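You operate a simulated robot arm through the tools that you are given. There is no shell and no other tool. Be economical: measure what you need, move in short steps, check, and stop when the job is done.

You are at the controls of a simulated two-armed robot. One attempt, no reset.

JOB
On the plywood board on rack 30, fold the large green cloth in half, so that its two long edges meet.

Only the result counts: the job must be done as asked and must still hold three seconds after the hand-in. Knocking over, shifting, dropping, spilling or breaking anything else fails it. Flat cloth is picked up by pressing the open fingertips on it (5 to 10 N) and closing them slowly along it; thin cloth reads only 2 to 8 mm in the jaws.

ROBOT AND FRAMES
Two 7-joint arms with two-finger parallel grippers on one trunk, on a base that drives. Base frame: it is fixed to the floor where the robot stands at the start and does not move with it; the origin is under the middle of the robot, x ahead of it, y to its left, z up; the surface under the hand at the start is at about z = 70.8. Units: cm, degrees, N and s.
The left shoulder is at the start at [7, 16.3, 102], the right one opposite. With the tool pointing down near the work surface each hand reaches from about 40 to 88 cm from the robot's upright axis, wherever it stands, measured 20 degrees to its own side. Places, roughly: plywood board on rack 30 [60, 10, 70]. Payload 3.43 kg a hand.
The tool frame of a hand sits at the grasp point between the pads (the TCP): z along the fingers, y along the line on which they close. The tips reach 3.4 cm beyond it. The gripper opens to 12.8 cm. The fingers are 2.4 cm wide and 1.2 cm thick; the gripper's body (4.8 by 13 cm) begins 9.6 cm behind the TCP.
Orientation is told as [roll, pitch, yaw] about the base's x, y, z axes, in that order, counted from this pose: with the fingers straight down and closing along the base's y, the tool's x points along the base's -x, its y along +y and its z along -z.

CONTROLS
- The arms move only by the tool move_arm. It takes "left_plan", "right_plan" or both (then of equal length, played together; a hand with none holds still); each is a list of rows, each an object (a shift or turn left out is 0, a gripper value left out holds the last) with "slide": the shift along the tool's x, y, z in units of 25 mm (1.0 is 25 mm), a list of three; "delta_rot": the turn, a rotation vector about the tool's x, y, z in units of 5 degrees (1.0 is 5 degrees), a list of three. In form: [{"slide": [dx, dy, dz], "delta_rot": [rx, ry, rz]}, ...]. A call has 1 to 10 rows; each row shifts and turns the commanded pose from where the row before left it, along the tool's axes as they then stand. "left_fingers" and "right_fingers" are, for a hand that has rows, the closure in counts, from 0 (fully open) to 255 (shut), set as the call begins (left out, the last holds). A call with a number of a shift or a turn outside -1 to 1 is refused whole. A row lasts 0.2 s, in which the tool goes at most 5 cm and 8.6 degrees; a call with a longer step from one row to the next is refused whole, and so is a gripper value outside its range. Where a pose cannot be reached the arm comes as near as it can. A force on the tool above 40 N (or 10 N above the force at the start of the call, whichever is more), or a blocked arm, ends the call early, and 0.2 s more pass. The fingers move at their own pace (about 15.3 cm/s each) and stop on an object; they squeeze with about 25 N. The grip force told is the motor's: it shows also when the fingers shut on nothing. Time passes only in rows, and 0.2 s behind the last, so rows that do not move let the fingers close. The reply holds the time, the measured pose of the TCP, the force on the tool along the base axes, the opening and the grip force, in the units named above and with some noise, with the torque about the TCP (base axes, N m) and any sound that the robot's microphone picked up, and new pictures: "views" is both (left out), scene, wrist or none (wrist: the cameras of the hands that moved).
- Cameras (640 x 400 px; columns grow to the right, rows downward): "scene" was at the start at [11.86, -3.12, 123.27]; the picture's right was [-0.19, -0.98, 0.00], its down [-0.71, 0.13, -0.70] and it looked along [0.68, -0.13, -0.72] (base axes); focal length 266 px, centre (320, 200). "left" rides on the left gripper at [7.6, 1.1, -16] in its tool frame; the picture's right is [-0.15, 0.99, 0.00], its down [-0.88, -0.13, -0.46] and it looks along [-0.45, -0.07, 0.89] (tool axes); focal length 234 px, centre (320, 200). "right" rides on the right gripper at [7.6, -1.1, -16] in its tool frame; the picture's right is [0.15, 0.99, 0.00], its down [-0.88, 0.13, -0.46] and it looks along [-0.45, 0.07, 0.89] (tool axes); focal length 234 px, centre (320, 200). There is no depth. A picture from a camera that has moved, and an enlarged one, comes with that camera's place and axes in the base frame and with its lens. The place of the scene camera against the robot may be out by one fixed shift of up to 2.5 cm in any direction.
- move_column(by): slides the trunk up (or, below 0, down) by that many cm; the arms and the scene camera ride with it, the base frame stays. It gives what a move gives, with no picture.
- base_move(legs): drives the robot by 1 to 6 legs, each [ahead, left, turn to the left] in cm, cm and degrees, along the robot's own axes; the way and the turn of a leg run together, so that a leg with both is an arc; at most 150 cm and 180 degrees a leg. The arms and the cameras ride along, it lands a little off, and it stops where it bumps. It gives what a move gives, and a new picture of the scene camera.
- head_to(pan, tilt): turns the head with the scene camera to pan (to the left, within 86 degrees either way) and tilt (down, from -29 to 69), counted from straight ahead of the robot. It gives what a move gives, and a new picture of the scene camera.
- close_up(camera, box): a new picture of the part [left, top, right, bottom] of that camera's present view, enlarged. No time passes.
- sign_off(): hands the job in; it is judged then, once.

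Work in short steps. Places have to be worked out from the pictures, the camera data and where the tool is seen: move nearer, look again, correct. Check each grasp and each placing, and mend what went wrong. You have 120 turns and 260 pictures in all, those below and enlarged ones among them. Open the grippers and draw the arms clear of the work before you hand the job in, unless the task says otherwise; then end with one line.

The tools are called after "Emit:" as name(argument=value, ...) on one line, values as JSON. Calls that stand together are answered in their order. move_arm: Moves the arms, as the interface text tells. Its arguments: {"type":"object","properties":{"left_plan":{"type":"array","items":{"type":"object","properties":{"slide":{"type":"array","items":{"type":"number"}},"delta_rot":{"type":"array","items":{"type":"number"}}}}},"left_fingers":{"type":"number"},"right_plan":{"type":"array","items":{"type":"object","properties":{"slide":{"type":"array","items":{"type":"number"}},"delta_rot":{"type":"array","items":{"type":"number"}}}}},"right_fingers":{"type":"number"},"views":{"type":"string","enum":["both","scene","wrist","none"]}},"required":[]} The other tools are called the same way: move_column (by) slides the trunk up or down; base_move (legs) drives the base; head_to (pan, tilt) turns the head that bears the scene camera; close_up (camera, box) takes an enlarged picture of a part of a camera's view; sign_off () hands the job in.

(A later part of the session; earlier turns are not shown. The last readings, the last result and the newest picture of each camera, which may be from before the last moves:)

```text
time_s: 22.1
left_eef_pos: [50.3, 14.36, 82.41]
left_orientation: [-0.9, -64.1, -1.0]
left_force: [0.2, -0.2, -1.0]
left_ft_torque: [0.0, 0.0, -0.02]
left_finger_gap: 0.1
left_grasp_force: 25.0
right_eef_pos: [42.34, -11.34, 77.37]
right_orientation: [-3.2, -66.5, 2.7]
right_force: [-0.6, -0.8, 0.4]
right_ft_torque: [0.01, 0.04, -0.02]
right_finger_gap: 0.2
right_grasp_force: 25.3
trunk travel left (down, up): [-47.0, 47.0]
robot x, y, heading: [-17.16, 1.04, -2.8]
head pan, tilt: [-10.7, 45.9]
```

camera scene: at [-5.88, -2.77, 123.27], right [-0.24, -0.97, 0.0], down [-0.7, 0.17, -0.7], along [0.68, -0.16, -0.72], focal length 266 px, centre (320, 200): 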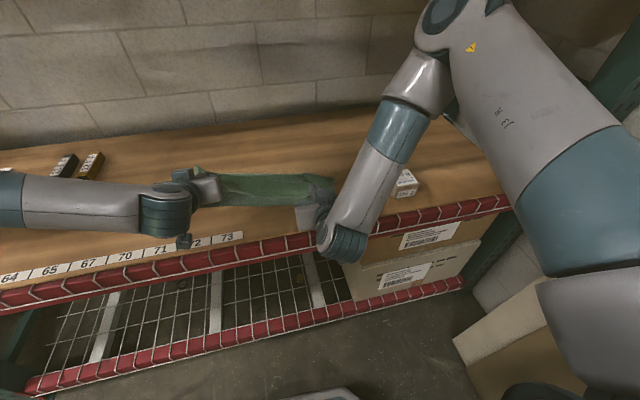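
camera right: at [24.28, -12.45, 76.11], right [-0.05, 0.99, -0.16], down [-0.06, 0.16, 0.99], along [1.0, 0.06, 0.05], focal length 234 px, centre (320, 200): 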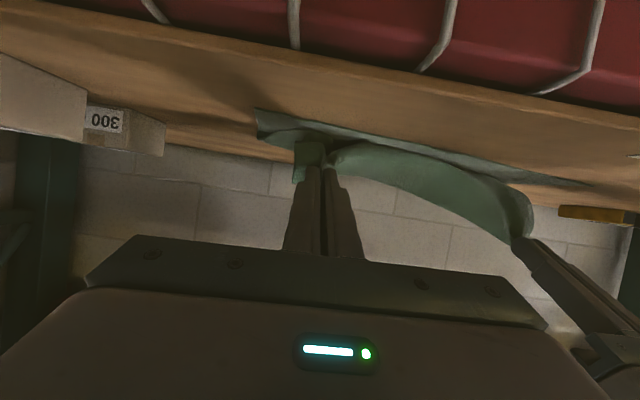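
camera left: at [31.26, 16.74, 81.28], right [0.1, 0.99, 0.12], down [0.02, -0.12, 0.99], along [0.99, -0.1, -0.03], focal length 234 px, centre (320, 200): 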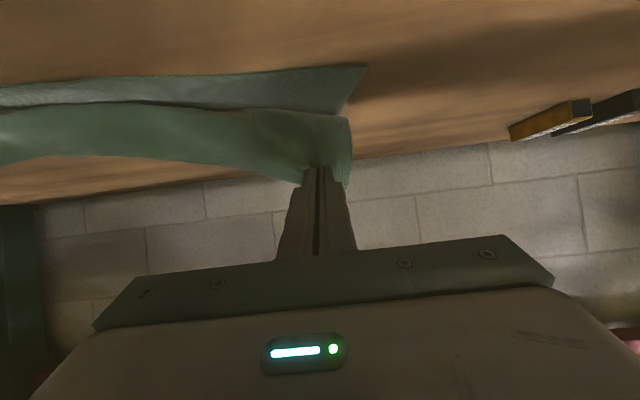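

The trunk carries the hands down cleanly. I'll align y and x first (right 2.7 cm to the right; left 2 cm left and 3.5 cm nearer).

Emit:
move_arm(left_plan=[{"slide": [0.15, 0.2, -0.32]}, {"slide": [0.15, 0.2, -0.32]}, {"slide": [0.15, 0.2, -0.32]}, {"slide": [0.15, 0.2, -0.3]}, {}], right_plan=[{"slide": [0, -0.27, 0]}, {"slide": [0, -0.27, 0]}, {"slide": [0, -0.27, 0]}, {"slide": [0, -0.27, 0]}, {}])

```text
time_s: 23.3
left_eef_pos: [46.7, 16.33, 82.46]
left_orientation: [-1.0, -64.0, -1.0]
left_force: [-1.1, -3.8, 0.2]
left_ft_torque: [-0.03, 0.0, -0.19]
left_finger_gap: 0.14
left_grasp_force: 25.0
right_eef_pos: [42.14, -13.81, 77.27]
right_orientation: [-3.6, -66.2, 2.6]
right_force: [0.4, 4.3, -0.1]
right_ft_torque: [0.08, -0.07, 0.13]
right_finger_gap: 0.22
right_grasp_force: 25.3
trunk travel left (down, up): [-47.0, 47.0]
robot x, y, heading: [-17.38, 0.95, -2.8]
head pan, tilt: [-10.7, 45.9]
camera scene: at [-5.88, -2.74, 120.27], right [-0.24, -0.97, 0.0], down [-0.7, 0.17, -0.7], along [0.68, -0.16, -0.72], focal length 266 px, centre (320, 200)
camera right: at [24.65, -14.89, 76.99], right [-0.05, 0.99, -0.16], down [-0.06, 0.16, 0.99], along [1.0, 0.06, 0.05], focal length 234 px, centre (320, 200)
camera left: at [29.13, 17.97, 82.54], right [0.1, 0.99, 0.12], down [-0.03, -0.12, 0.99], along [0.99, -0.1, 0.02], focal length 234 px, centre (320, 200)
```

scene: 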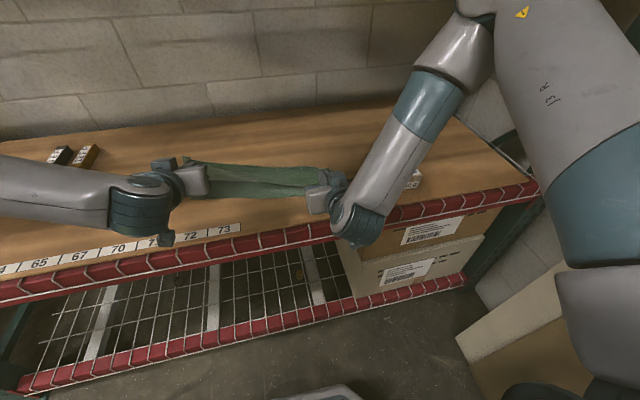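
right: 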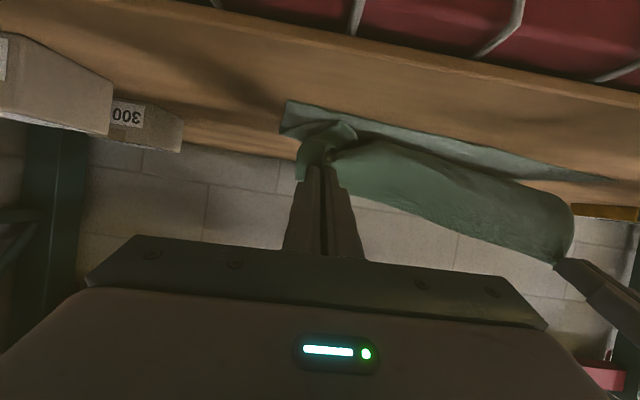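
left: 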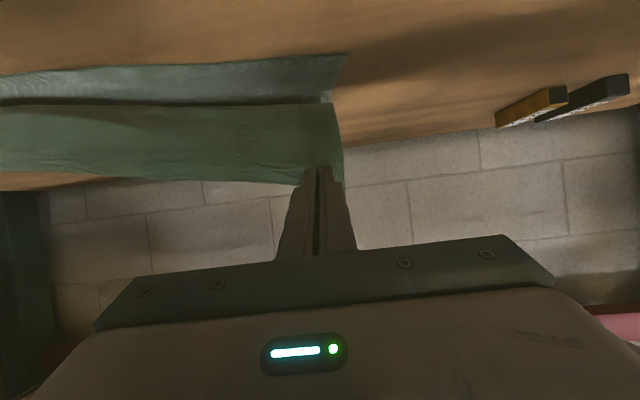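

Alignment looks good: lower near corners at [49.3,19.7] and [42.5,-17.4]. I'll lower the trunk so the right hand reaches the cloth.

Emit:
move_column(by=-2.5)

Emit:
move_arm(left_plan=[{"slide": [0.35, 0, 0.17]}, {"slide": [0.35, 0, 0.17]}, {"slide": [0.35, 0, 0.17], "delta_rot": [0, 0.4, 0]}, {"slide": [0.35, 0, 0.17], "delta_rot": [0, 0.4, 0]}, {"slide": [0.35, 0, 0.17], "delta_rot": [0, 0.4, 0]}, {}])

```text
time_s: 24.0
left_eef_pos: [46.92, 16.32, 79.97]
left_orientation: [-0.9, -64.1, -1.0]
left_force: [-1.1, -3.6, -0.1]
left_ft_torque: [-0.02, 0.06, -0.13]
left_finger_gap: 0.14
left_grasp_force: 25.3
right_eef_pos: [42.27, -13.88, 74.76]
right_orientation: [-3.5, -66.3, 2.8]
right_force: [0.7, 4.0, 0.2]
right_ft_torque: [0.08, -0.05, 0.15]
right_finger_gap: 0.21
right_grasp_force: 25.0
trunk travel left (down, up): [-44.5, 49.5]
robot x, y, heading: [-17.62, 0.77, -3.1]
head pan, tilt: [-10.7, 45.9]
```

```text
time_s: 25.4
left_eef_pos: [46.68, 16.39, 75.01]
left_orientation: [-0.9, -58.0, -1.1]
left_force: [-0.7, -2.1, -0.1]
left_ft_torque: [-0.06, 0.01, -0.12]
left_finger_gap: 0.13
left_grasp_force: 25.5
right_eef_pos: [42.22, -13.91, 74.95]
right_orientation: [-3.6, -66.2, 2.7]
right_force: [0.2, 2.5, -0.8]
right_ft_torque: [0.05, -0.02, 0.09]
right_finger_gap: 0.2
right_grasp_force: 24.8
trunk travel left (down, up): [-44.5, 49.5]
robot x, y, heading: [-17.64, 0.96, -2.8]
head pan, tilt: [-10.7, 45.9]
camera scene: at [-5.9, -2.78, 117.77], right [-0.24, -0.97, 0.0], down [-0.7, 0.17, -0.7], along [0.68, -0.16, -0.72], focal length 266 px, centre (320, 200)
camera left: at [29.15, 18.0, 76.97], right [0.11, 0.99, 0.12], down [0.08, -0.13, 0.99], along [0.99, -0.1, -0.09], focal length 234 px, centre (320, 200)
```

scene: 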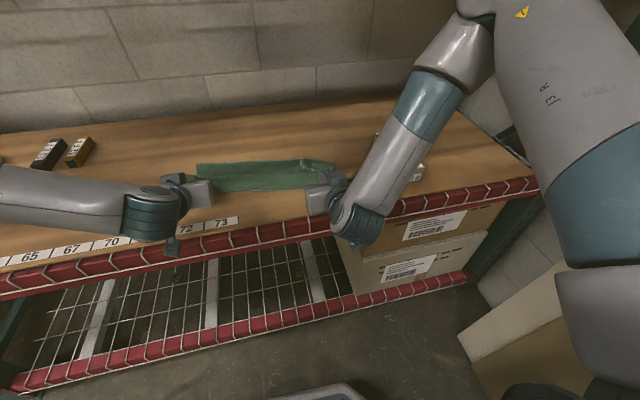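
left: 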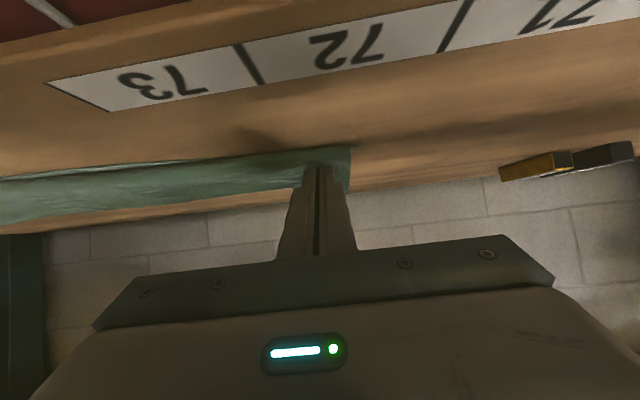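

The gripped edge is down over the lower edge on both sides. I'll lower the last centimetre with the trunk and read the forces.

Emit:
move_column(by=-1)

Emit:
close_up(camera="right", box=[160, 40, 480, 240])

Emit:
close_up(camera="left", box=[160, 40, 480, 240])

```text
time_s: 26.0
left_eef_pos: [46.74, 16.32, 74.11]
left_orientation: [-0.8, -58.0, -1.2]
left_force: [-0.7, -2.2, -0.3]
left_ft_torque: [-0.05, -0.01, -0.08]
left_finger_gap: 0.13
left_grasp_force: 24.7
right_eef_pos: [42.27, -13.99, 74.02]
right_orientation: [-3.6, -66.3, 2.6]
right_force: [0.6, 2.6, 0.2]
right_ft_torque: [0.04, -0.03, 0.07]
right_finger_gap: 0.19
right_grasp_force: 25.0
trunk travel left (down, up): [-43.5, 50.5]
robot x, y, heading: [-17.81, 0.73, -3.0]
head pan, tilt: [-10.7, 45.9]
```

```text
2.00 times, centred on (320, 140) of right
camera zoom: at [24.63, -14.91, 73.5], right [-0.05, 0.99, -0.16], down [-0.06, 0.16, 0.99], along [1.0, 0.06, 0.05], focal length 468 px, centre (320, 320)
```

zoom: 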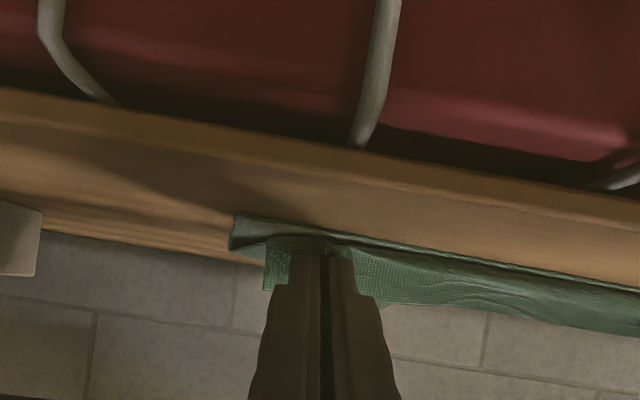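

```text
2.00 times, centred on (320, 140) of left
camera zoom: at [29.12, 18.0, 75.98], right [0.11, 0.99, 0.12], down [0.08, -0.13, 0.99], along [0.99, -0.1, -0.09], focal length 468 px, centre (320, 320)
```

zoom: 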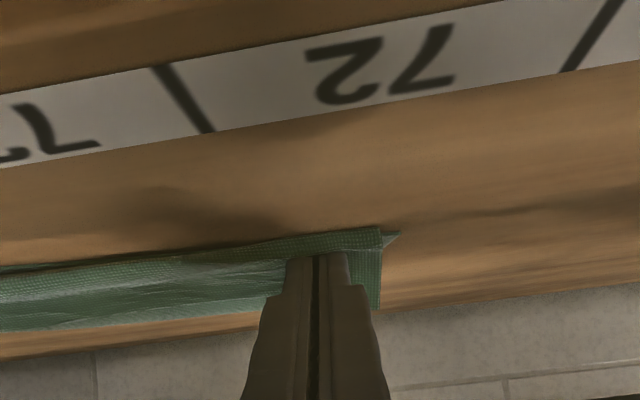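

Contact hasn't begun but the edges line up well. I'll lower 0.6 cm more and then open the fingers slightly to release.

Emit:
move_column(by=-0.7)

Emit:
move_arm(left_plan=[{}, {}, {}], right_plan=[{}, {}, {}], left_fingers=215, right_fingers=215)

```text
time_s: 26.6
left_eef_pos: [46.8, 16.36, 73.75]
left_orientation: [-1.0, -58.6, -0.9]
left_force: [3.4, -1.2, 17.9]
left_ft_torque: [0.0, -0.53, -0.07]
left_finger_gap: 0.1
left_grasp_force: 24.5
right_eef_pos: [42.2, -13.77, 73.51]
right_orientation: [-3.5, -66.6, 2.7]
right_force: [1.9, 4.7, 14.0]
right_ft_torque: [0.07, -0.36, 0.13]
right_finger_gap: 0.21
right_grasp_force: 25.1
trunk travel left (down, up): [-42.8, 51.2]
robot x, y, heading: [-18.03, 0.95, -3.0]
head pan, tilt: [-10.7, 45.9]
```

```text
time_s: 27.4
left_eef_pos: [46.66, 16.32, 73.8]
left_orientation: [-0.8, -58.4, -1.1]
left_force: [5.9, 1.2, 28.9]
left_ft_torque: [0.03, -0.85, -0.03]
left_finger_gap: 1.14
left_grasp_force: 0.1
right_eef_pos: [41.94, -14.14, 73.59]
right_orientation: [-3.5, -66.5, 2.6]
right_force: [1.8, -3.6, 19.0]
right_ft_torque: [0.1, -0.56, -0.14]
right_finger_gap: 1.74
right_grasp_force: 0.1
trunk travel left (down, up): [-42.8, 51.2]
robot x, y, heading: [-17.73, 0.85, -3.0]
head pan, tilt: [-10.7, 45.9]
camera scene: at [-6.26, -2.84, 116.14], right [-0.24, -0.97, 0.0], down [-0.7, 0.17, -0.7], along [0.68, -0.16, -0.72], focal length 266 px, centre (320, 200)
camera right: at [24.47, -14.97, 72.98], right [-0.05, 0.99, -0.16], down [-0.07, 0.16, 0.99], along [1.0, 0.06, 0.06], focal length 234 px, centre (320, 200)
camera left: at [29.02, 17.93, 75.56], right [0.11, 0.99, 0.12], down [0.07, -0.13, 0.99], along [0.99, -0.1, -0.08], focal length 234 px, centre (320, 200)
```

scene: 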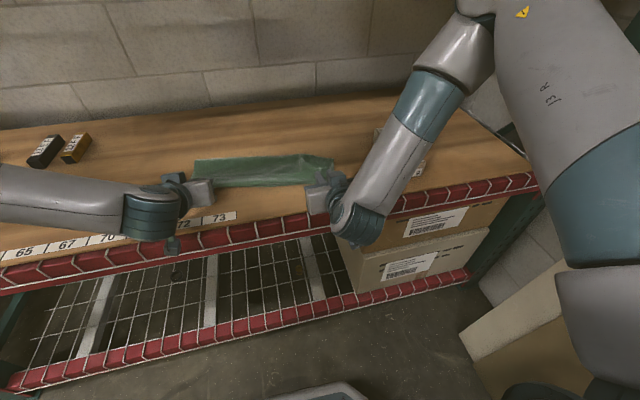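
right: 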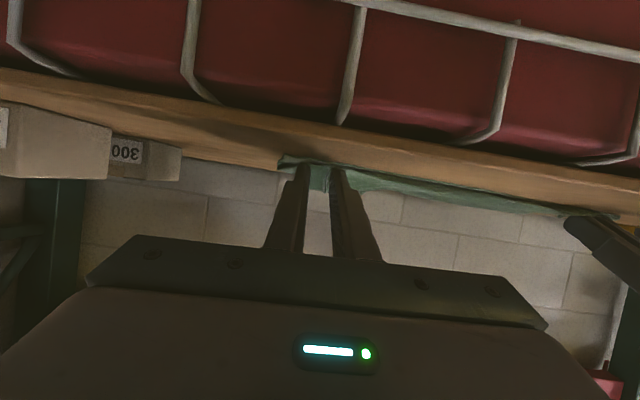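
left: 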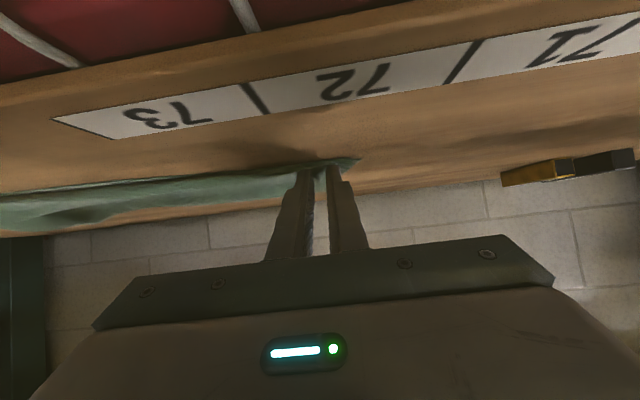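

Released. The hands press with 20–29 N, so I'll raise the trunk gently and look at where the cloth lies.

Emit:
move_column(by=1.5)

Emit:
close_up(camera="right", box=[160, 80, 480, 280])

Emit:
close_up(camera="left", box=[160, 80, 480, 280])

Emit:
close_up(camera="scene", box=[160, 100, 400, 250])

```text
time_s: 28.0
left_eef_pos: [46.57, 16.42, 74.62]
left_orientation: [-0.6, -57.8, -1.2]
left_force: [-0.2, 0.3, -0.5]
left_ft_torque: [-0.03, 0.01, 0.01]
left_finger_gap: 2.03
left_grasp_force: 0.0
right_eef_pos: [42.22, -13.88, 74.62]
right_orientation: [-3.7, -66.1, 2.8]
right_force: [1.7, 0.2, 0.2]
right_ft_torque: [-0.01, 0.02, 0.01]
right_finger_gap: 2.03
right_grasp_force: 0.0
trunk travel left (down, up): [-44.3, 49.7]
robot x, y, heading: [-17.82, 1.47, -2.7]
head pan, tilt: [-10.7, 45.9]
```

```text
2.00 times, centred on (320, 180) of right
camera zoom: at [24.58, -14.9, 74.2], right [-0.05, 0.99, -0.16], down [-0.06, 0.16, 0.99], along [1.0, 0.06, 0.05], focal length 468 px, centre (320, 240)
```

zoom: 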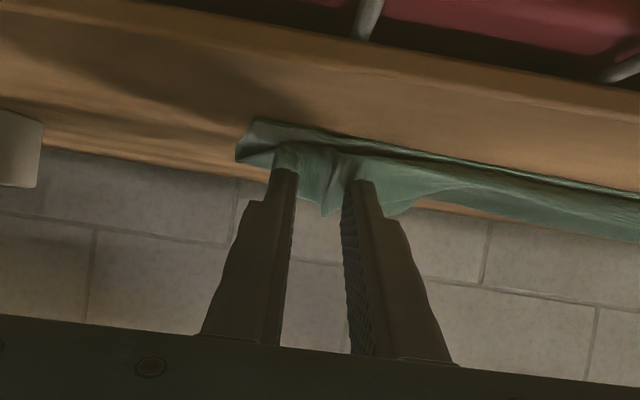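

```text
2.00 times, centred on (320, 180) of left
camera zoom: at [29.03, 18.05, 76.61], right [0.11, 0.99, 0.12], down [0.08, -0.13, 0.99], along [0.99, -0.1, -0.09], focal length 468 px, centre (320, 240)
```

zoom: 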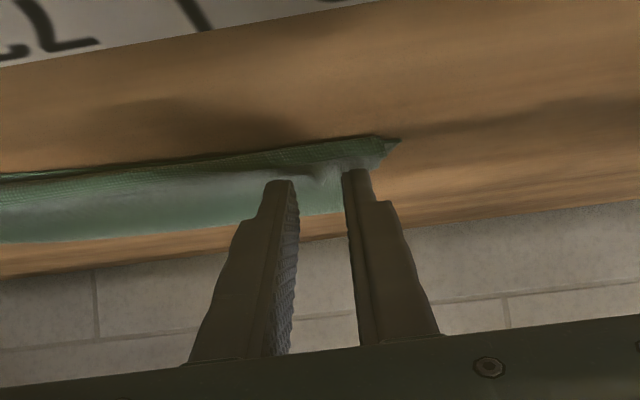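

```text
2.67 times, centred on (280, 175) of scene
camera zoom: at [-5.9, -2.77, 117.53], right [-0.24, -0.97, 0.0], down [-0.7, 0.17, -0.7], along [0.68, -0.16, -0.72], focal length 710 px, centre (427, 267)
```

zoom: 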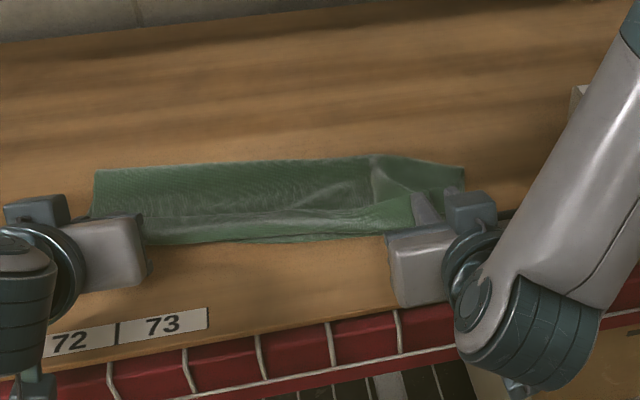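

The left side lies well and the right has a pucker. I'll raise the trunk 8 cm to clear both hands.

Emit:
move_column(by=10)

Emit:
base_move(legs=[[-14, 0, 3]])

```text
time_s: 29.3
left_eef_pos: [46.81, 16.32, 84.79]
left_orientation: [-0.7, -58.0, -1.1]
left_force: [-0.6, -1.1, 0.8]
left_ft_torque: [-0.01, -0.01, 0.03]
left_finger_gap: 2.04
left_grasp_force: 0.0
right_eef_pos: [42.24, -13.99, 84.63]
right_orientation: [-3.6, -66.2, 2.8]
right_force: [-0.4, 0.4, -0.5]
right_ft_torque: [-0.01, 0.01, -0.03]
right_finger_gap: 2.03
right_grasp_force: 0.1
trunk travel left (down, up): [-54.3, 39.7]
robot x, y, heading: [-17.72, 1.05, -3.1]
head pan, tilt: [-10.7, 45.9]
```

```text
time_s: 30.6
left_eef_pos: [31.91, 20.14, 85.05]
left_orientation: [-0.7, -58.1, 2.0]
left_force: [0.1, -0.2, 0.2]
left_ft_torque: [0.0, 0.01, 0.02]
left_finger_gap: 2.0
left_grasp_force: 0.0
right_eef_pos: [29.0, -10.31, 84.82]
right_orientation: [-3.6, -66.3, 5.9]
right_force: [0.4, 0.3, -0.1]
right_ft_torque: [0.0, 0.03, 0.0]
right_finger_gap: 2.01
right_grasp_force: 0.2
trunk travel left (down, up): [-54.3, 39.7]
robot x, y, heading: [-31.64, 1.19, -0.1]
head pan, tilt: [-10.7, 45.9]
camera scene: at [-19.71, -1.71, 127.58], right [-0.18, -0.98, 0.0], down [-0.71, 0.13, -0.7], along [0.68, -0.13, -0.72], focal length 266 px, centre (320, 200)
```

scene: 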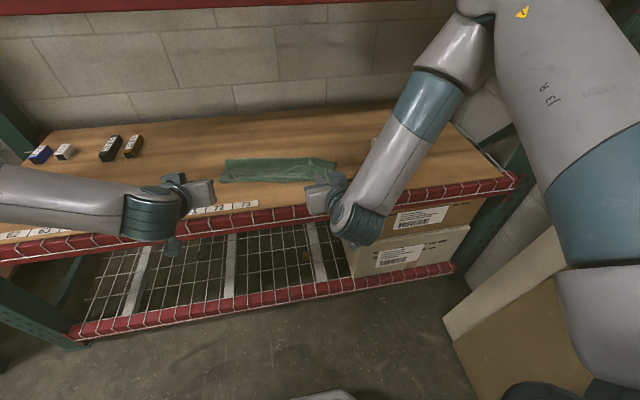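

Emit:
close_up(camera="scene", box=[200, 135, 360, 235])

Emit:
close_up(camera="right", box=[160, 40, 640, 340])

```text
4.00 times, centred on (280, 185) of scene
camera zoom: at [-19.71, -1.71, 127.58], right [-0.18, -0.98, 0.0], down [-0.71, 0.13, -0.7], along [0.68, -0.13, -0.72], focal length 1065 px, centre (480, 260)
```

zoom: 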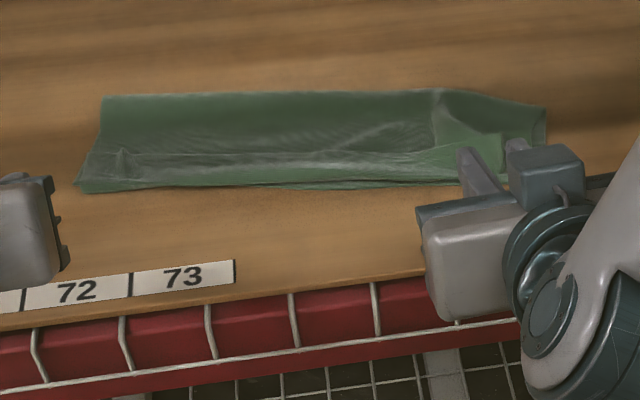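

```text
1.33 times, centred on (400, 190) of right
camera zoom: at [11.57, -12.22, 84.31], right [-0.1, 0.98, -0.16], down [-0.07, 0.15, 0.99], along [0.99, 0.11, 0.05], focal length 312 px, centre (213, 213)
```

zoom: 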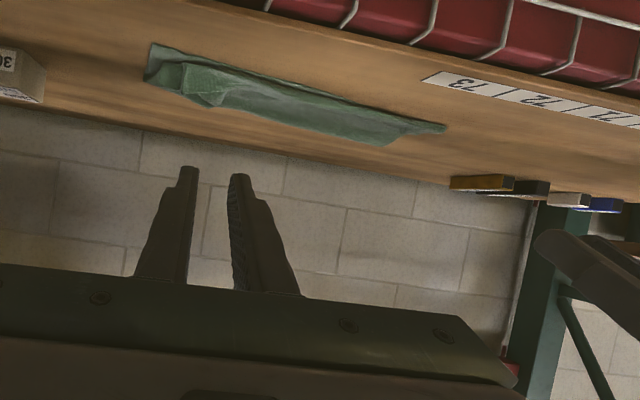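

The fold is close; the right end looks puckered or skewed. I'll straighten the arms (fingers back down, spread apart, high) to get an unobstructed view.

Emit:
move_arm(left_plan=[{"slide": [-0.4, 0.4, 0], "delta_rot": [0, 1, 0]}, {"slide": [-0.4, 0.4, 0], "delta_rot": [0, 1, 0]}, {"slide": [-0.4, 0.4, 0], "delta_rot": [0, 1, 0]}, {"slide": [-0.4, 0.4, 0], "delta_rot": [0, 1, 0]}, {"slide": [0, 0.4, -0.4], "delta_rot": [0, 1, 0]}, {"slide": [0, 0.4, -0.4], "delta_rot": [0, 1, 0]}, {"slide": [0, 0.4, -0.4], "delta_rot": [0, 1, 0]}, {"slide": [0, 0.4, -0.4], "delta_rot": [0, 1, 0]}, {}], right_plan=[{"slide": [-0.4, -0.4, 0], "delta_rot": [0, 1, 0]}, {"slide": [-0.4, -0.4, 0], "delta_rot": [0, 1, 0]}, {"slide": [-0.4, -0.4, 0], "delta_rot": [0, 1, 0]}, {"slide": [-0.4, -0.4, 0], "delta_rot": [0, 1, 0]}, {"slide": [0, -0.4, -0.4], "delta_rot": [0, 1, 0]}, {"slide": [0, -0.4, -0.4], "delta_rot": [0, 1, 0]}, {"slide": [0, -0.4, -0.4], "delta_rot": [0, 1, 0]}, {"slide": [0, -0.4, -0.4], "delta_rot": [0, 1, 0]}, {}], views="scene")

Emit:
close_up(camera="scene", box=[200, 135, 360, 235])

```text
time_s: 32.6
left_eef_pos: [32.19, 28.46, 91.26]
left_orientation: [-0.4, -17.8, 1.6]
left_force: [-0.2, -0.2, -0.2]
left_ft_torque: [-0.04, 0.0, 0.0]
left_finger_gap: 2.02
left_grasp_force: 0.1
right_eef_pos: [29.22, -18.01, 91.35]
right_orientation: [-1.6, -26.3, 3.4]
right_force: [-0.3, 0.0, 0.9]
right_ft_torque: [-0.02, 0.01, 0.01]
right_finger_gap: 2.02
right_grasp_force: 0.0
trunk travel left (down, up): [-54.3, 39.7]
robot x, y, heading: [-31.8, 1.45, 0.4]
head pan, tilt: [-10.7, 45.9]
camera scene: at [-19.62, -1.69, 127.57], right [-0.18, -0.98, 0.0], down [-0.71, 0.13, -0.7], along [0.68, -0.13, -0.72], focal length 266 px, centre (320, 200)
```

scene: 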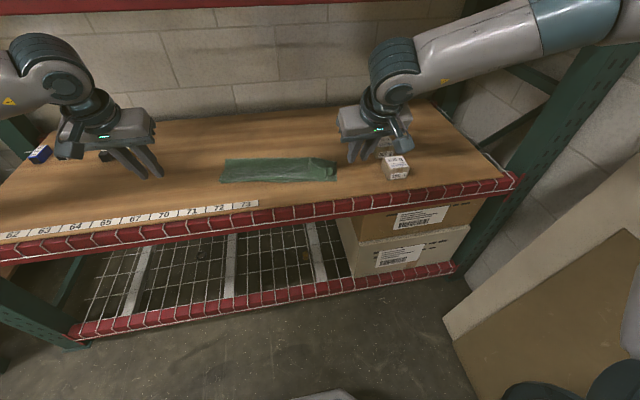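

```text
4.00 times, centred on (280, 185) of scene
camera zoom: at [-19.62, -1.69, 127.57], right [-0.18, -0.98, 0.0], down [-0.71, 0.13, -0.7], along [0.68, -0.13, -0.72], focal length 1065 px, centre (480, 260)
```

zoom: 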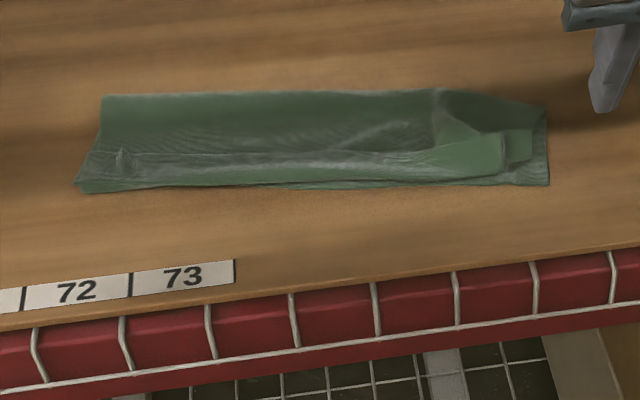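

The strip along the near edge seems turned back on itself, with a tuck at the right corner. I'll set the fingers vertical and drive closer so the wrist cameras look down on it.

Emit:
move_arm(left_plan=[{"delta_rot": [0, 1, 0]}, {"delta_rot": [0, 1, 0]}, {"delta_rot": [0, 1, 0]}, {"delta_rot": [0, 0.5, 0]}, {}, {}], right_plan=[{"delta_rot": [0, 1, 0]}, {"delta_rot": [0, 1, 0]}, {"delta_rot": [0, 1, 0]}, {"delta_rot": [0, 1, 0]}, {"delta_rot": [0, 1, 0]}, {}], views="none")

Emit:
base_move(legs=[[12, 0, 0]])

Emit:
close_up(camera="right", box=[160, 0, 640, 300])

Emit:
close_up(camera="left", box=[0, 0, 480, 300])

```text
time_s: 34.0
left_eef_pos: [32.24, 28.3, 91.19]
left_orientation: [-0.4, -0.5, 1.4]
left_force: [0.2, -0.4, -0.1]
left_ft_torque: [0.02, -0.02, 0.0]
left_finger_gap: 2.01
left_grasp_force: 0.0
right_eef_pos: [29.03, -18.07, 91.51]
right_orientation: [-1.4, -1.2, 2.7]
right_force: [-0.1, -0.3, -0.1]
right_ft_torque: [-0.01, -0.01, 0.02]
right_finger_gap: 2.02
right_grasp_force: 0.1
trunk travel left (down, up): [-54.3, 39.7]
robot x, y, heading: [-31.55, 1.42, 0.2]
head pan, tilt: [-10.7, 45.9]
```

```text
time_s: 35.3
left_eef_pos: [43.36, 27.91, 91.86]
left_orientation: [0.0, -1.0, 1.4]
left_force: [0.1, 0.6, 1.1]
left_ft_torque: [0.02, 0.03, -0.02]
left_finger_gap: 1.99
left_grasp_force: 0.1
right_eef_pos: [39.3, -18.88, 89.9]
right_orientation: [-1.8, 0.3, 3.0]
right_force: [0.3, -0.4, -0.2]
right_ft_torque: [-0.04, 0.0, 0.02]
right_finger_gap: 1.99
right_grasp_force: 0.0
trunk travel left (down, up): [-54.3, 39.7]
robot x, y, heading: [-19.8, 1.47, 0.2]
head pan, tilt: [-10.7, 45.9]
camera scene: at [-8.82, -2.49, 127.53], right [-0.18, -0.98, -0.01], down [-0.7, 0.14, -0.7], along [0.69, -0.12, -0.71], focal length 266 px, centre (320, 200)
```

scene: 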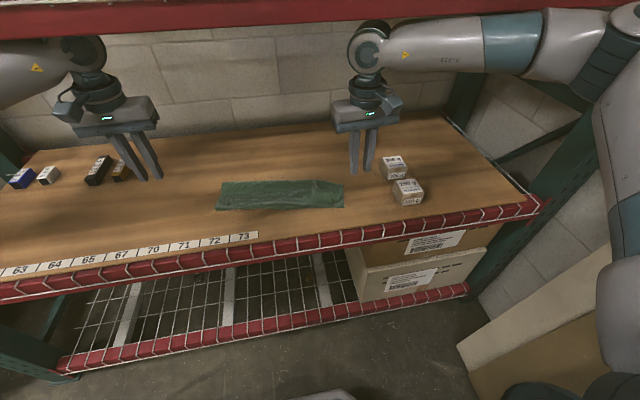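

```text
1.33 times, centred on (400, 150) of right
camera zoom: at [31.85, -19.97, 105.85], right [-0.2, 0.98, -0.03], down [0.87, 0.19, 0.45], along [0.44, 0.06, -0.89], focal length 312 px, centre (213, 267)
```

zoom: 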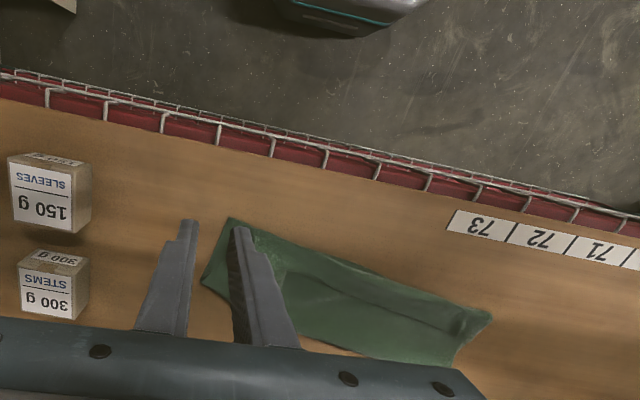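

```text
1.33 times, centred on (240, 150) of left
camera zoom: at [35.43, 28.64, 107.62], right [0.12, 0.99, 0.0], down [0.88, -0.11, 0.47], along [0.47, -0.06, -0.88], focal length 312 px, centre (427, 267)
```

zoom: 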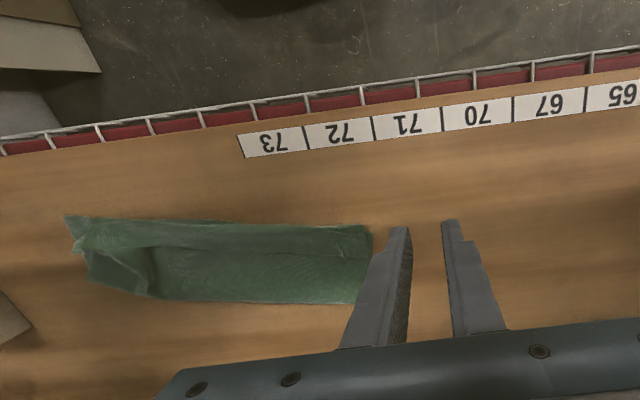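

The overhead look helps. I'll enlarge the left wrist view and move the right hand aside to inspect the right corner.

Emit:
move_arm(right_plan=[{"slide": [0, 0.8, -0.6]}, {"slide": [0, 0.8, -0.6]}, {"slide": [0, 0.8, -0.6]}, {"slide": [0, 0.8, -0.6]}, {"slide": [0, 0.8, 0]}, {}], views="none")

Emit:
close_up(camera="left", box=[30, 140, 310, 250])

Emit:
close_up(camera="right", box=[100, 60, 580, 300])

```text
time_s: 36.9
left_eef_pos: [45.53, 27.22, 90.87]
left_orientation: [0.1, 0.1, 0.9]
left_force: [0.1, 1.4, -1.4]
left_ft_torque: [-0.11, 0.02, -0.01]
left_finger_gap: 2.0
left_grasp_force: 0.0
right_eef_pos: [40.5, -10.55, 91.88]
right_orientation: [-2.7, 4.2, 0.8]
right_force: [-0.2, -0.1, 0.3]
right_ft_torque: [0.02, 0.02, -0.01]
right_finger_gap: 2.02
right_grasp_force: 0.0
trunk travel left (down, up): [-54.3, 39.7]
robot x, y, heading: [-19.74, 1.11, -0.8]
head pan, tilt: [-10.7, 45.9]
stopped in row 6 (right hand): the arm was blocked; the commanded pose is now the measured one
```

```text
2.29 times, centred on (170, 195) of left
camera zoom: at [37.95, 28.26, 106.73], right [0.13, 0.99, 0.0], down [0.88, -0.12, 0.45], along [0.45, -0.06, -0.89], focal length 535 px, centre (663, 211)
```

zoom: 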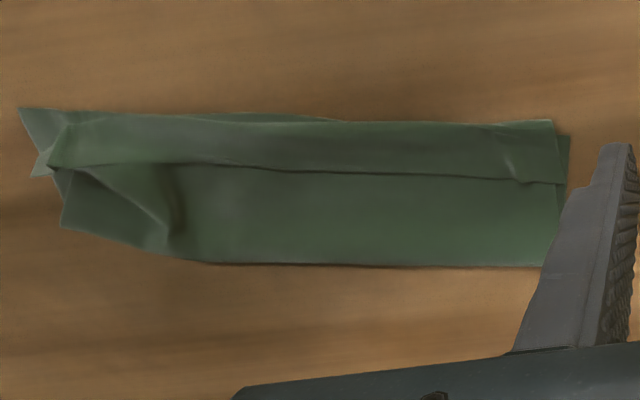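

```text
1.33 times, centred on (340, 180) of right
camera zoom: at [34.12, -11.08, 108.54], right [-0.16, 0.99, -0.04], down [0.91, 0.16, 0.39], along [0.39, 0.03, -0.92], focal length 312 px, centre (293, 227)
```

zoom: 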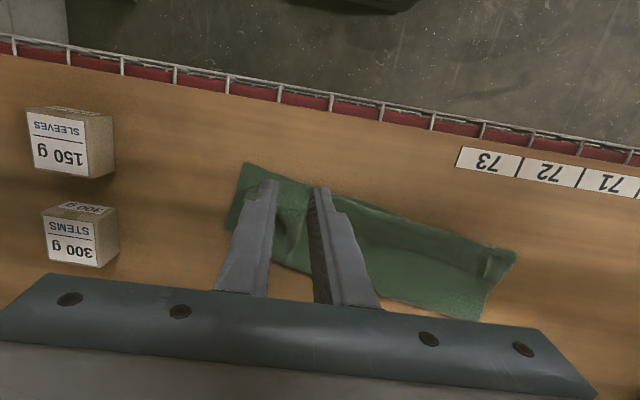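

The overhead view shows the problem. A strip about 4 cm wide of the upper edge is rolled back on itself, so I need to unroll that flap and re-lay the edge. First I'll lower the trunk to give clearance under the upper shelf and check where the arms are.

Emit:
move_column(by=-5)

Emit:
move_arm(left_plan=[{}], right_plan=[{"slide": [0, -0.3, 0]}])

```text
time_s: 37.8
left_eef_pos: [44.34, 28.01, 86.37]
left_orientation: [-0.4, -0.7, 0.9]
left_force: [-0.5, -0.1, 0.7]
left_ft_torque: [0.02, -0.03, 0.0]
left_finger_gap: 2.02
left_grasp_force: 0.0
right_eef_pos: [39.33, -9.21, 88.86]
right_orientation: [-2.7, 2.1, 1.9]
right_force: [-0.7, 0.5, 1.0]
right_ft_torque: [-0.01, -0.03, 0.03]
right_finger_gap: 2.02
right_grasp_force: 0.1
trunk travel left (down, up): [-49.3, 44.7]
robot x, y, heading: [-19.74, 1.55, -0.3]
head pan, tilt: [-10.7, 45.9]
```

```text
time_s: 38.2
left_eef_pos: [44.38, 27.87, 86.36]
left_orientation: [-0.4, -0.6, 0.9]
left_force: [0.9, -0.6, 0.8]
left_ft_torque: [0.02, -0.04, 0.0]
left_finger_gap: 2.02
left_grasp_force: 0.0
right_eef_pos: [39.49, -10.07, 88.71]
right_orientation: [-2.7, 2.3, 1.6]
right_force: [-0.1, 0.1, 0.4]
right_ft_torque: [0.02, 0.0, 0.02]
right_finger_gap: 2.01
right_grasp_force: 0.0
trunk travel left (down, up): [-49.3, 44.7]
robot x, y, heading: [-19.51, 0.97, -0.5]
head pan, tilt: [-10.7, 45.9]
camera scene: at [-7.67, -1.74, 122.57], right [-0.19, -0.98, 0.0], down [-0.71, 0.14, -0.7], along [0.68, -0.13, -0.72], focal length 266 px, centre (320, 200)
camera right: at [32.66, -10.71, 105.07], right [-0.18, 0.98, -0.04], down [0.89, 0.18, 0.41], along [0.41, 0.04, -0.91], focal length 234 px, centre (320, 200)
camera left: at [36.64, 28.89, 102.13], right [0.13, 0.99, -0.01], down [0.88, -0.11, 0.47], along [0.46, -0.07, -0.89], focal length 234 px, centre (320, 200)
```

scene: 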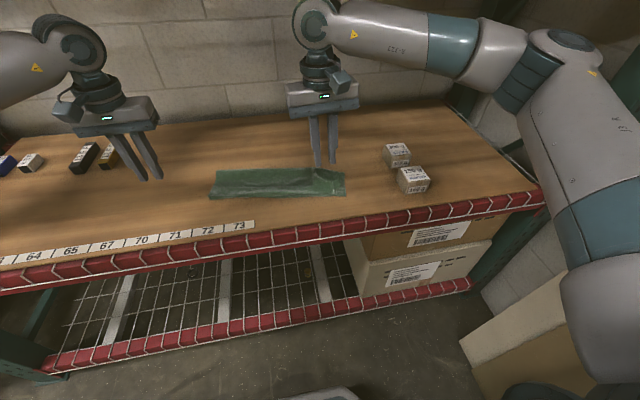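
right: 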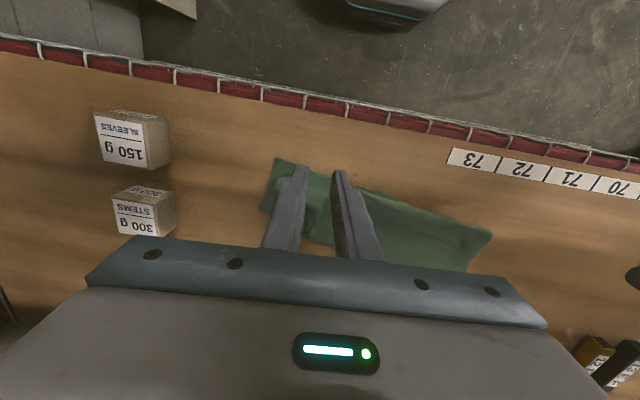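
left: 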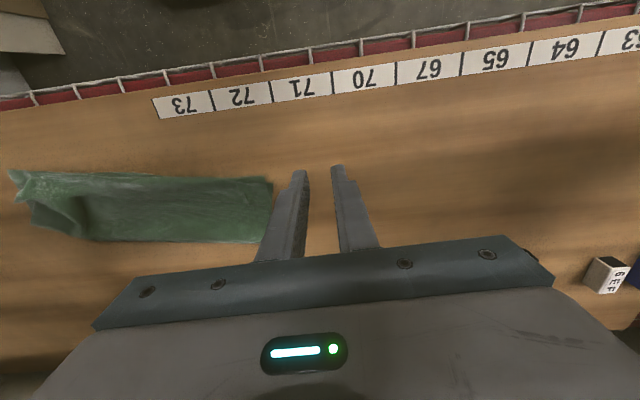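

Arms are in a normal posture. I'll turn both hands about 10° to match the skewed edge, open to 3 cm, and position above the flap's free edge (left ~[51.7,16], right ~[46.4,-11.5]).

Emit:
move_arm(left_plan=[{"slide": [-0.584, -0.952, 0.672]}, {"slide": [-0.584, -0.952, 0.672]}, {"slide": [-0.584, -0.952, 0.672]}, {"slide": [-0.584, -0.952, 0.672]}, {"slide": [-0.584, -0.952, 0.672]}, {"delta_rot": [0, 0, 1]}, {"delta_rot": [0, 0, 1]}, {}], right_plan=[{"slide": [-0.55, -0.115, 0.856]}, {"slide": [-0.55, -0.115, 0.856]}, {"slide": [-0.55, -0.115, 0.856]}, {"slide": [-0.55, -0.115, 0.856]}, {"slide": [-0.55, -0.115, 0.856]}, {"delta_rot": [0.3, 0, 1]}, {"delta_rot": [-0.3, 0, 1]}, {}], left_fingers=195, right_fingers=195)

```text
time_s: 40.0
left_eef_pos: [51.95, 16.05, 78.06]
left_orientation: [-0.3, -0.6, -9.2]
left_force: [-0.4, -0.8, 0.6]
left_ft_torque: [-0.01, 0.01, -0.02]
left_finger_gap: 3.0
left_grasp_force: 0.1
right_eef_pos: [45.86, -11.76, 77.9]
right_orientation: [-3.0, 1.6, -8.4]
right_force: [-0.5, 0.3, 0.2]
right_ft_torque: [-0.05, -0.01, 0.0]
right_finger_gap: 3.02
right_grasp_force: 0.1
trunk travel left (down, up): [-49.3, 44.7]
robot x, y, heading: [-19.57, 1.53, -0.6]
head pan, tilt: [-10.7, 45.9]
camera scene: at [-7.7, -1.65, 122.57], right [-0.19, -0.98, 0.0], down [-0.71, 0.14, -0.7], along [0.68, -0.13, -0.72], focal length 266 px, centre (320, 200)
camera right: at [39.02, -11.07, 94.14], right [0.0, 1.0, -0.05], down [0.91, 0.02, 0.42], along [0.42, -0.04, -0.91], focal length 234 px, centre (320, 200)
camera left: at [44.47, 18.4, 93.91], right [0.3, 0.95, 0.0], down [0.84, -0.27, 0.47], along [0.44, -0.14, -0.88], focal length 234 px, centre (320, 200)
```

scene: 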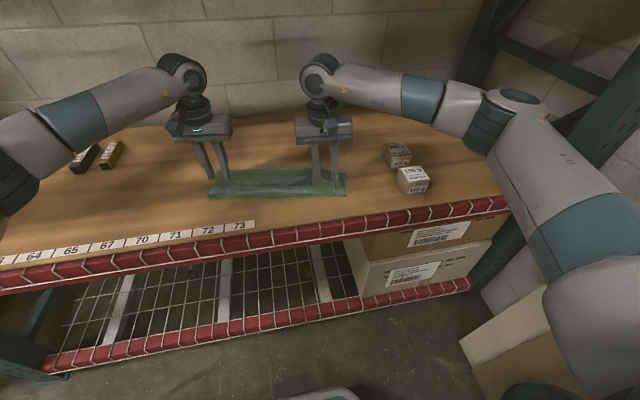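
right: 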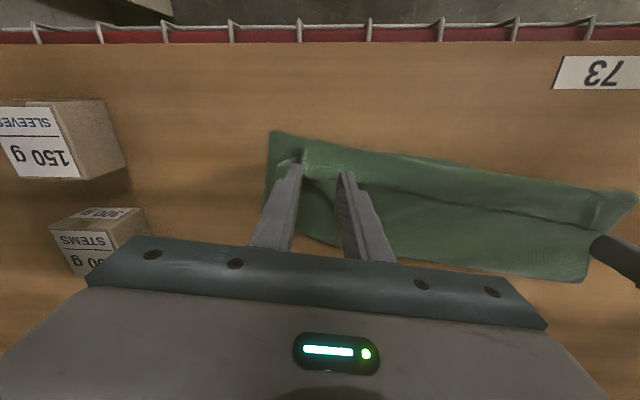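
left: 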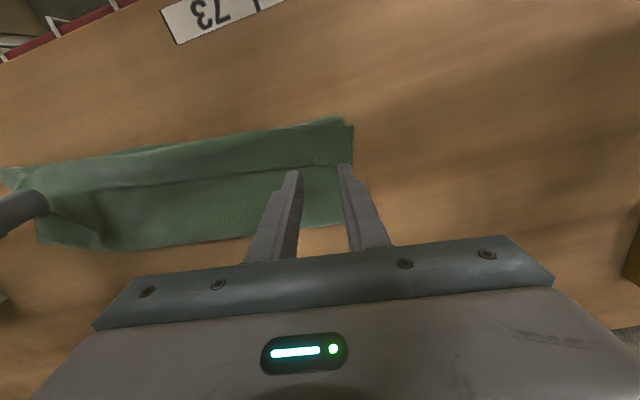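

Emit:
close_up(camera="right", box=[240, 110, 480, 260])

Emit:
close_up(camera="left", box=[160, 100, 400, 250])

```text
2.67 times, centred on (360, 185) of right
camera zoom: at [39.02, -11.07, 94.14], right [0.0, 1.0, -0.05], down [0.91, 0.02, 0.42], along [0.42, -0.04, -0.91], focal length 624 px, centre (213, 240)
```

zoom: 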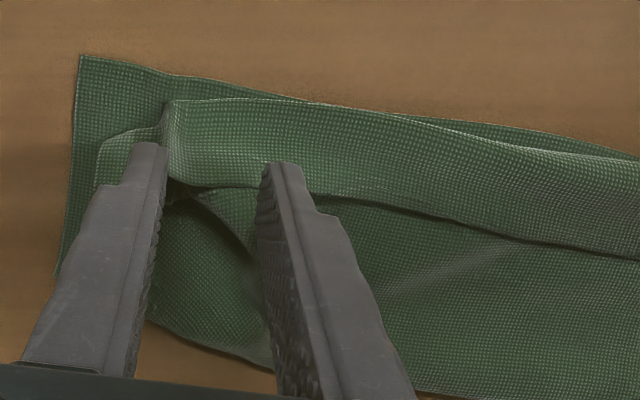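

```text
2.67 times, centred on (280, 175) of left
camera zoom: at [44.47, 18.4, 93.91], right [0.3, 0.95, 0.0], down [0.84, -0.27, 0.47], along [0.44, -0.14, -0.88], focal length 624 px, centre (427, 267)
```

zoom: 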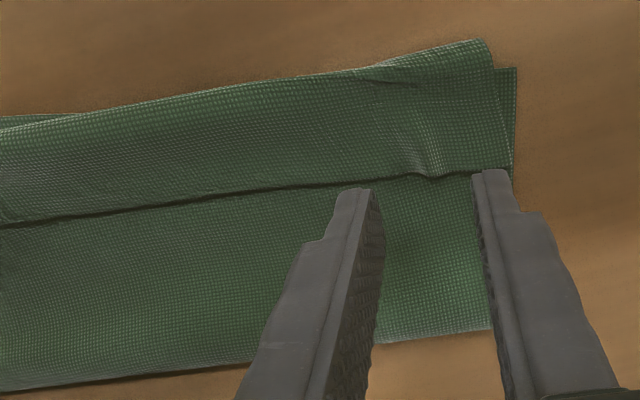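

The flap edge is clear. On the left the existing pucker is right between my fingertips; on the right the pleat is at about [46.5,-13.7]. I'll shift the right hand there and descend to just above.

Emit:
move_arm(left_plan=[{"slide": [0, 0, 0.4]}, {"slide": [0, 0, 0.4]}, {"slide": [0, 0, 0.3]}, {}], right_plan=[{"slide": [-0.18, -0.36, 0.2], "delta_rot": [-0.6, -0.3, 0]}, {"slide": [-0.17, -0.36, 0.4]}, {"slide": [0, 0, 0.4]}, {}], views="none")

Emit:
close_up(camera="right", box=[240, 110, 480, 260])

Emit:
close_up(camera="left", box=[160, 100, 400, 250])

```text
time_s: 41.0
left_eef_pos: [52.05, 16.07, 75.32]
left_orientation: [-0.3, -0.6, -9.2]
left_force: [-0.5, 0.4, -0.1]
left_ft_torque: [0.0, 0.02, -0.01]
left_finger_gap: 3.02
left_grasp_force: 0.0
right_eef_pos: [46.46, -13.85, 75.55]
right_orientation: [0.0, 0.1, -8.3]
right_force: [0.4, 0.3, 0.8]
right_ft_torque: [0.01, 0.01, -0.04]
right_finger_gap: 3.03
right_grasp_force: 0.0
trunk travel left (down, up): [-49.3, 44.7]
robot x, y, heading: [-19.47, 1.41, -0.3]
head pan, tilt: [-10.7, 45.9]
```

```text
2.67 times, centred on (360, 185) of right
camera zoom: at [38.92, -13.83, 91.51], right [0.0, 1.0, 0.0], down [0.89, 0.0, 0.45], along [0.45, 0.0, -0.89], focal length 624 px, centre (213, 240)
```

zoom: 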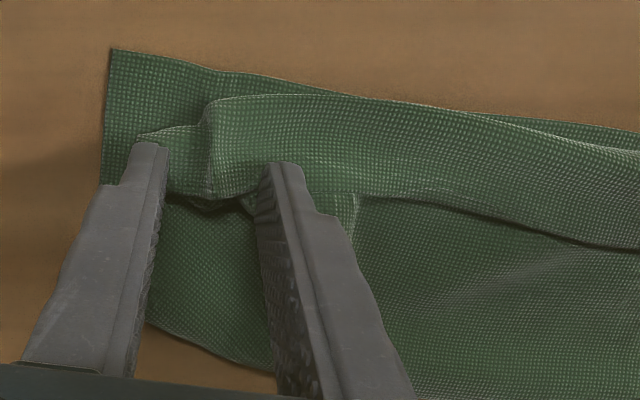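

```text
2.67 times, centred on (280, 175) of left
camera zoom: at [44.51, 18.42, 91.07], right [0.3, 0.95, 0.0], down [0.84, -0.26, 0.47], along [0.44, -0.14, -0.88], focal length 624 px, centre (427, 267)
```

zoom: 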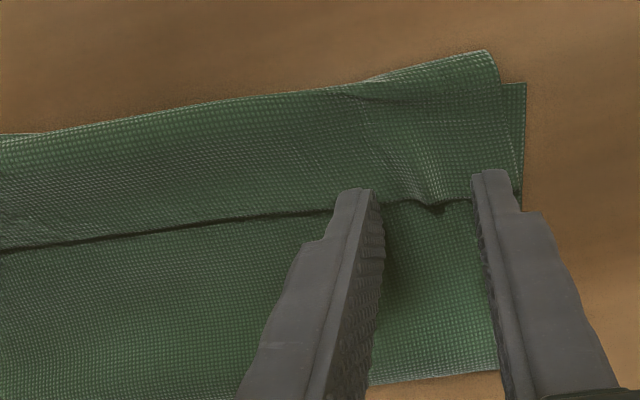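

Both pleats sit between the fingertips. I'll adjust by a few mm and descend to light contact.

Emit:
move_arm(left_plan=[{"slide": [0.22, 0, 0.1]}, {"slide": [0, 0, 0.12]}, {"slide": [0, 0, 0.1]}, {}], right_plan=[{"slide": [-0.12, 0, 0.15]}, {"slide": [0, 0, 0.15]}, {"slide": [0, 0, 0.1]}, {}], views="none")

```text
time_s: 42.0
left_eef_pos: [51.38, 16.18, 74.7]
left_orientation: [-0.3, -0.7, -9.2]
left_force: [-0.3, -0.3, 0.9]
left_ft_torque: [0.02, -0.04, -0.01]
left_finger_gap: 3.0
left_grasp_force: 0.3
right_eef_pos: [46.78, -13.77, 74.67]
right_orientation: [0.0, 0.1, -8.3]
right_force: [1.8, -0.5, 13.0]
right_ft_torque: [0.17, -0.08, -0.01]
right_finger_gap: 3.03
right_grasp_force: 0.2
trunk travel left (down, up): [-49.3, 44.7]
robot x, y, heading: [-19.88, 1.64, -0.2]
head pan, tilt: [-10.7, 45.9]
```

Emit:
move_arm(left_plan=[{"slide": [0, 0, 0.08]}, {}], right_plan=[{"slide": [0, 0, -0.06]}, {}], left_fingers=210, right_fingers=210, views="none")

Emit:
move_arm(left_plan=[{"slide": [0, 0, 0.03]}, {}], right_plan=[{}, {}], left_fingers=225, right_fingers=225, views="none")

Emit:
close_up(camera="right", box=[240, 110, 480, 260])

Emit:
close_up(camera="left", box=[160, 100, 400, 250])

```text
time_s: 42.6
left_eef_pos: [51.41, 16.12, 74.42]
left_orientation: [-0.3, -0.7, -9.1]
left_force: [-0.2, 1.2, 10.3]
left_ft_torque: [0.18, 0.05, 0.0]
left_finger_gap: 2.29
left_grasp_force: 0.8
right_eef_pos: [46.78, -13.75, 74.58]
right_orientation: [0.0, 0.1, -8.3]
right_force: [1.1, 0.4, 7.0]
right_ft_torque: [0.07, -0.08, -0.02]
right_finger_gap: 2.26
right_grasp_force: 0.1
trunk travel left (down, up): [-49.3, 44.7]
robot x, y, heading: [-19.7, 1.78, -0.3]
head pan, tilt: [-10.7, 45.9]
```

```text
time_s: 43.2
left_eef_pos: [51.33, 15.91, 74.54]
left_orientation: [-0.2, -1.0, -9.0]
left_force: [2.1, -1.2, 18.6]
left_ft_torque: [0.13, -0.03, 0.01]
left_finger_gap: 1.42
left_grasp_force: 0.0
right_eef_pos: [46.73, -13.8, 74.72]
right_orientation: [-0.1, 0.2, -8.3]
right_force: [-0.4, 0.7, 5.0]
right_ft_torque: [0.04, 0.0, 0.0]
right_finger_gap: 1.57
right_grasp_force: 0.2
trunk travel left (down, up): [-49.3, 44.7]
robot x, y, heading: [-19.6, 1.6, -0.1]
head pan, tilt: [-10.7, 45.9]
```

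```text
2.67 times, centred on (360, 185) of right
camera zoom: at [39.1, -13.89, 90.72], right [0.0, 1.0, 0.0], down [0.89, 0.0, 0.45], along [0.45, 0.0, -0.89], focal length 624 px, centre (213, 240)
```

zoom: 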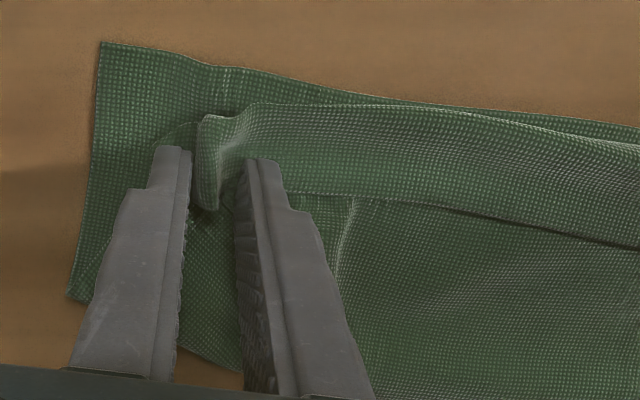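

```text
2.67 times, centred on (280, 175) of left
camera zoom: at [43.79, 18.38, 90.25], right [0.3, 0.95, 0.0], down [0.84, -0.26, 0.47], along [0.45, -0.14, -0.88], focal length 624 px, centre (427, 267)
```

zoom: 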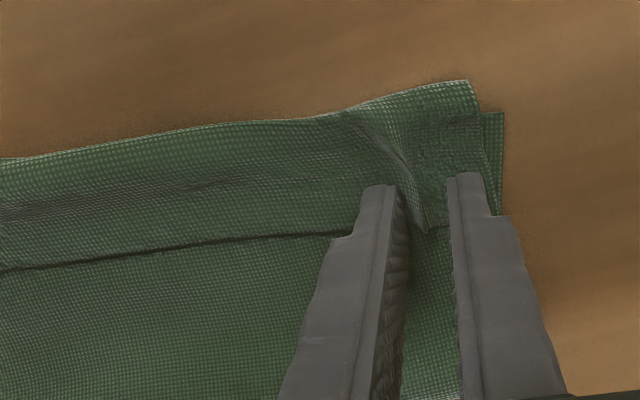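

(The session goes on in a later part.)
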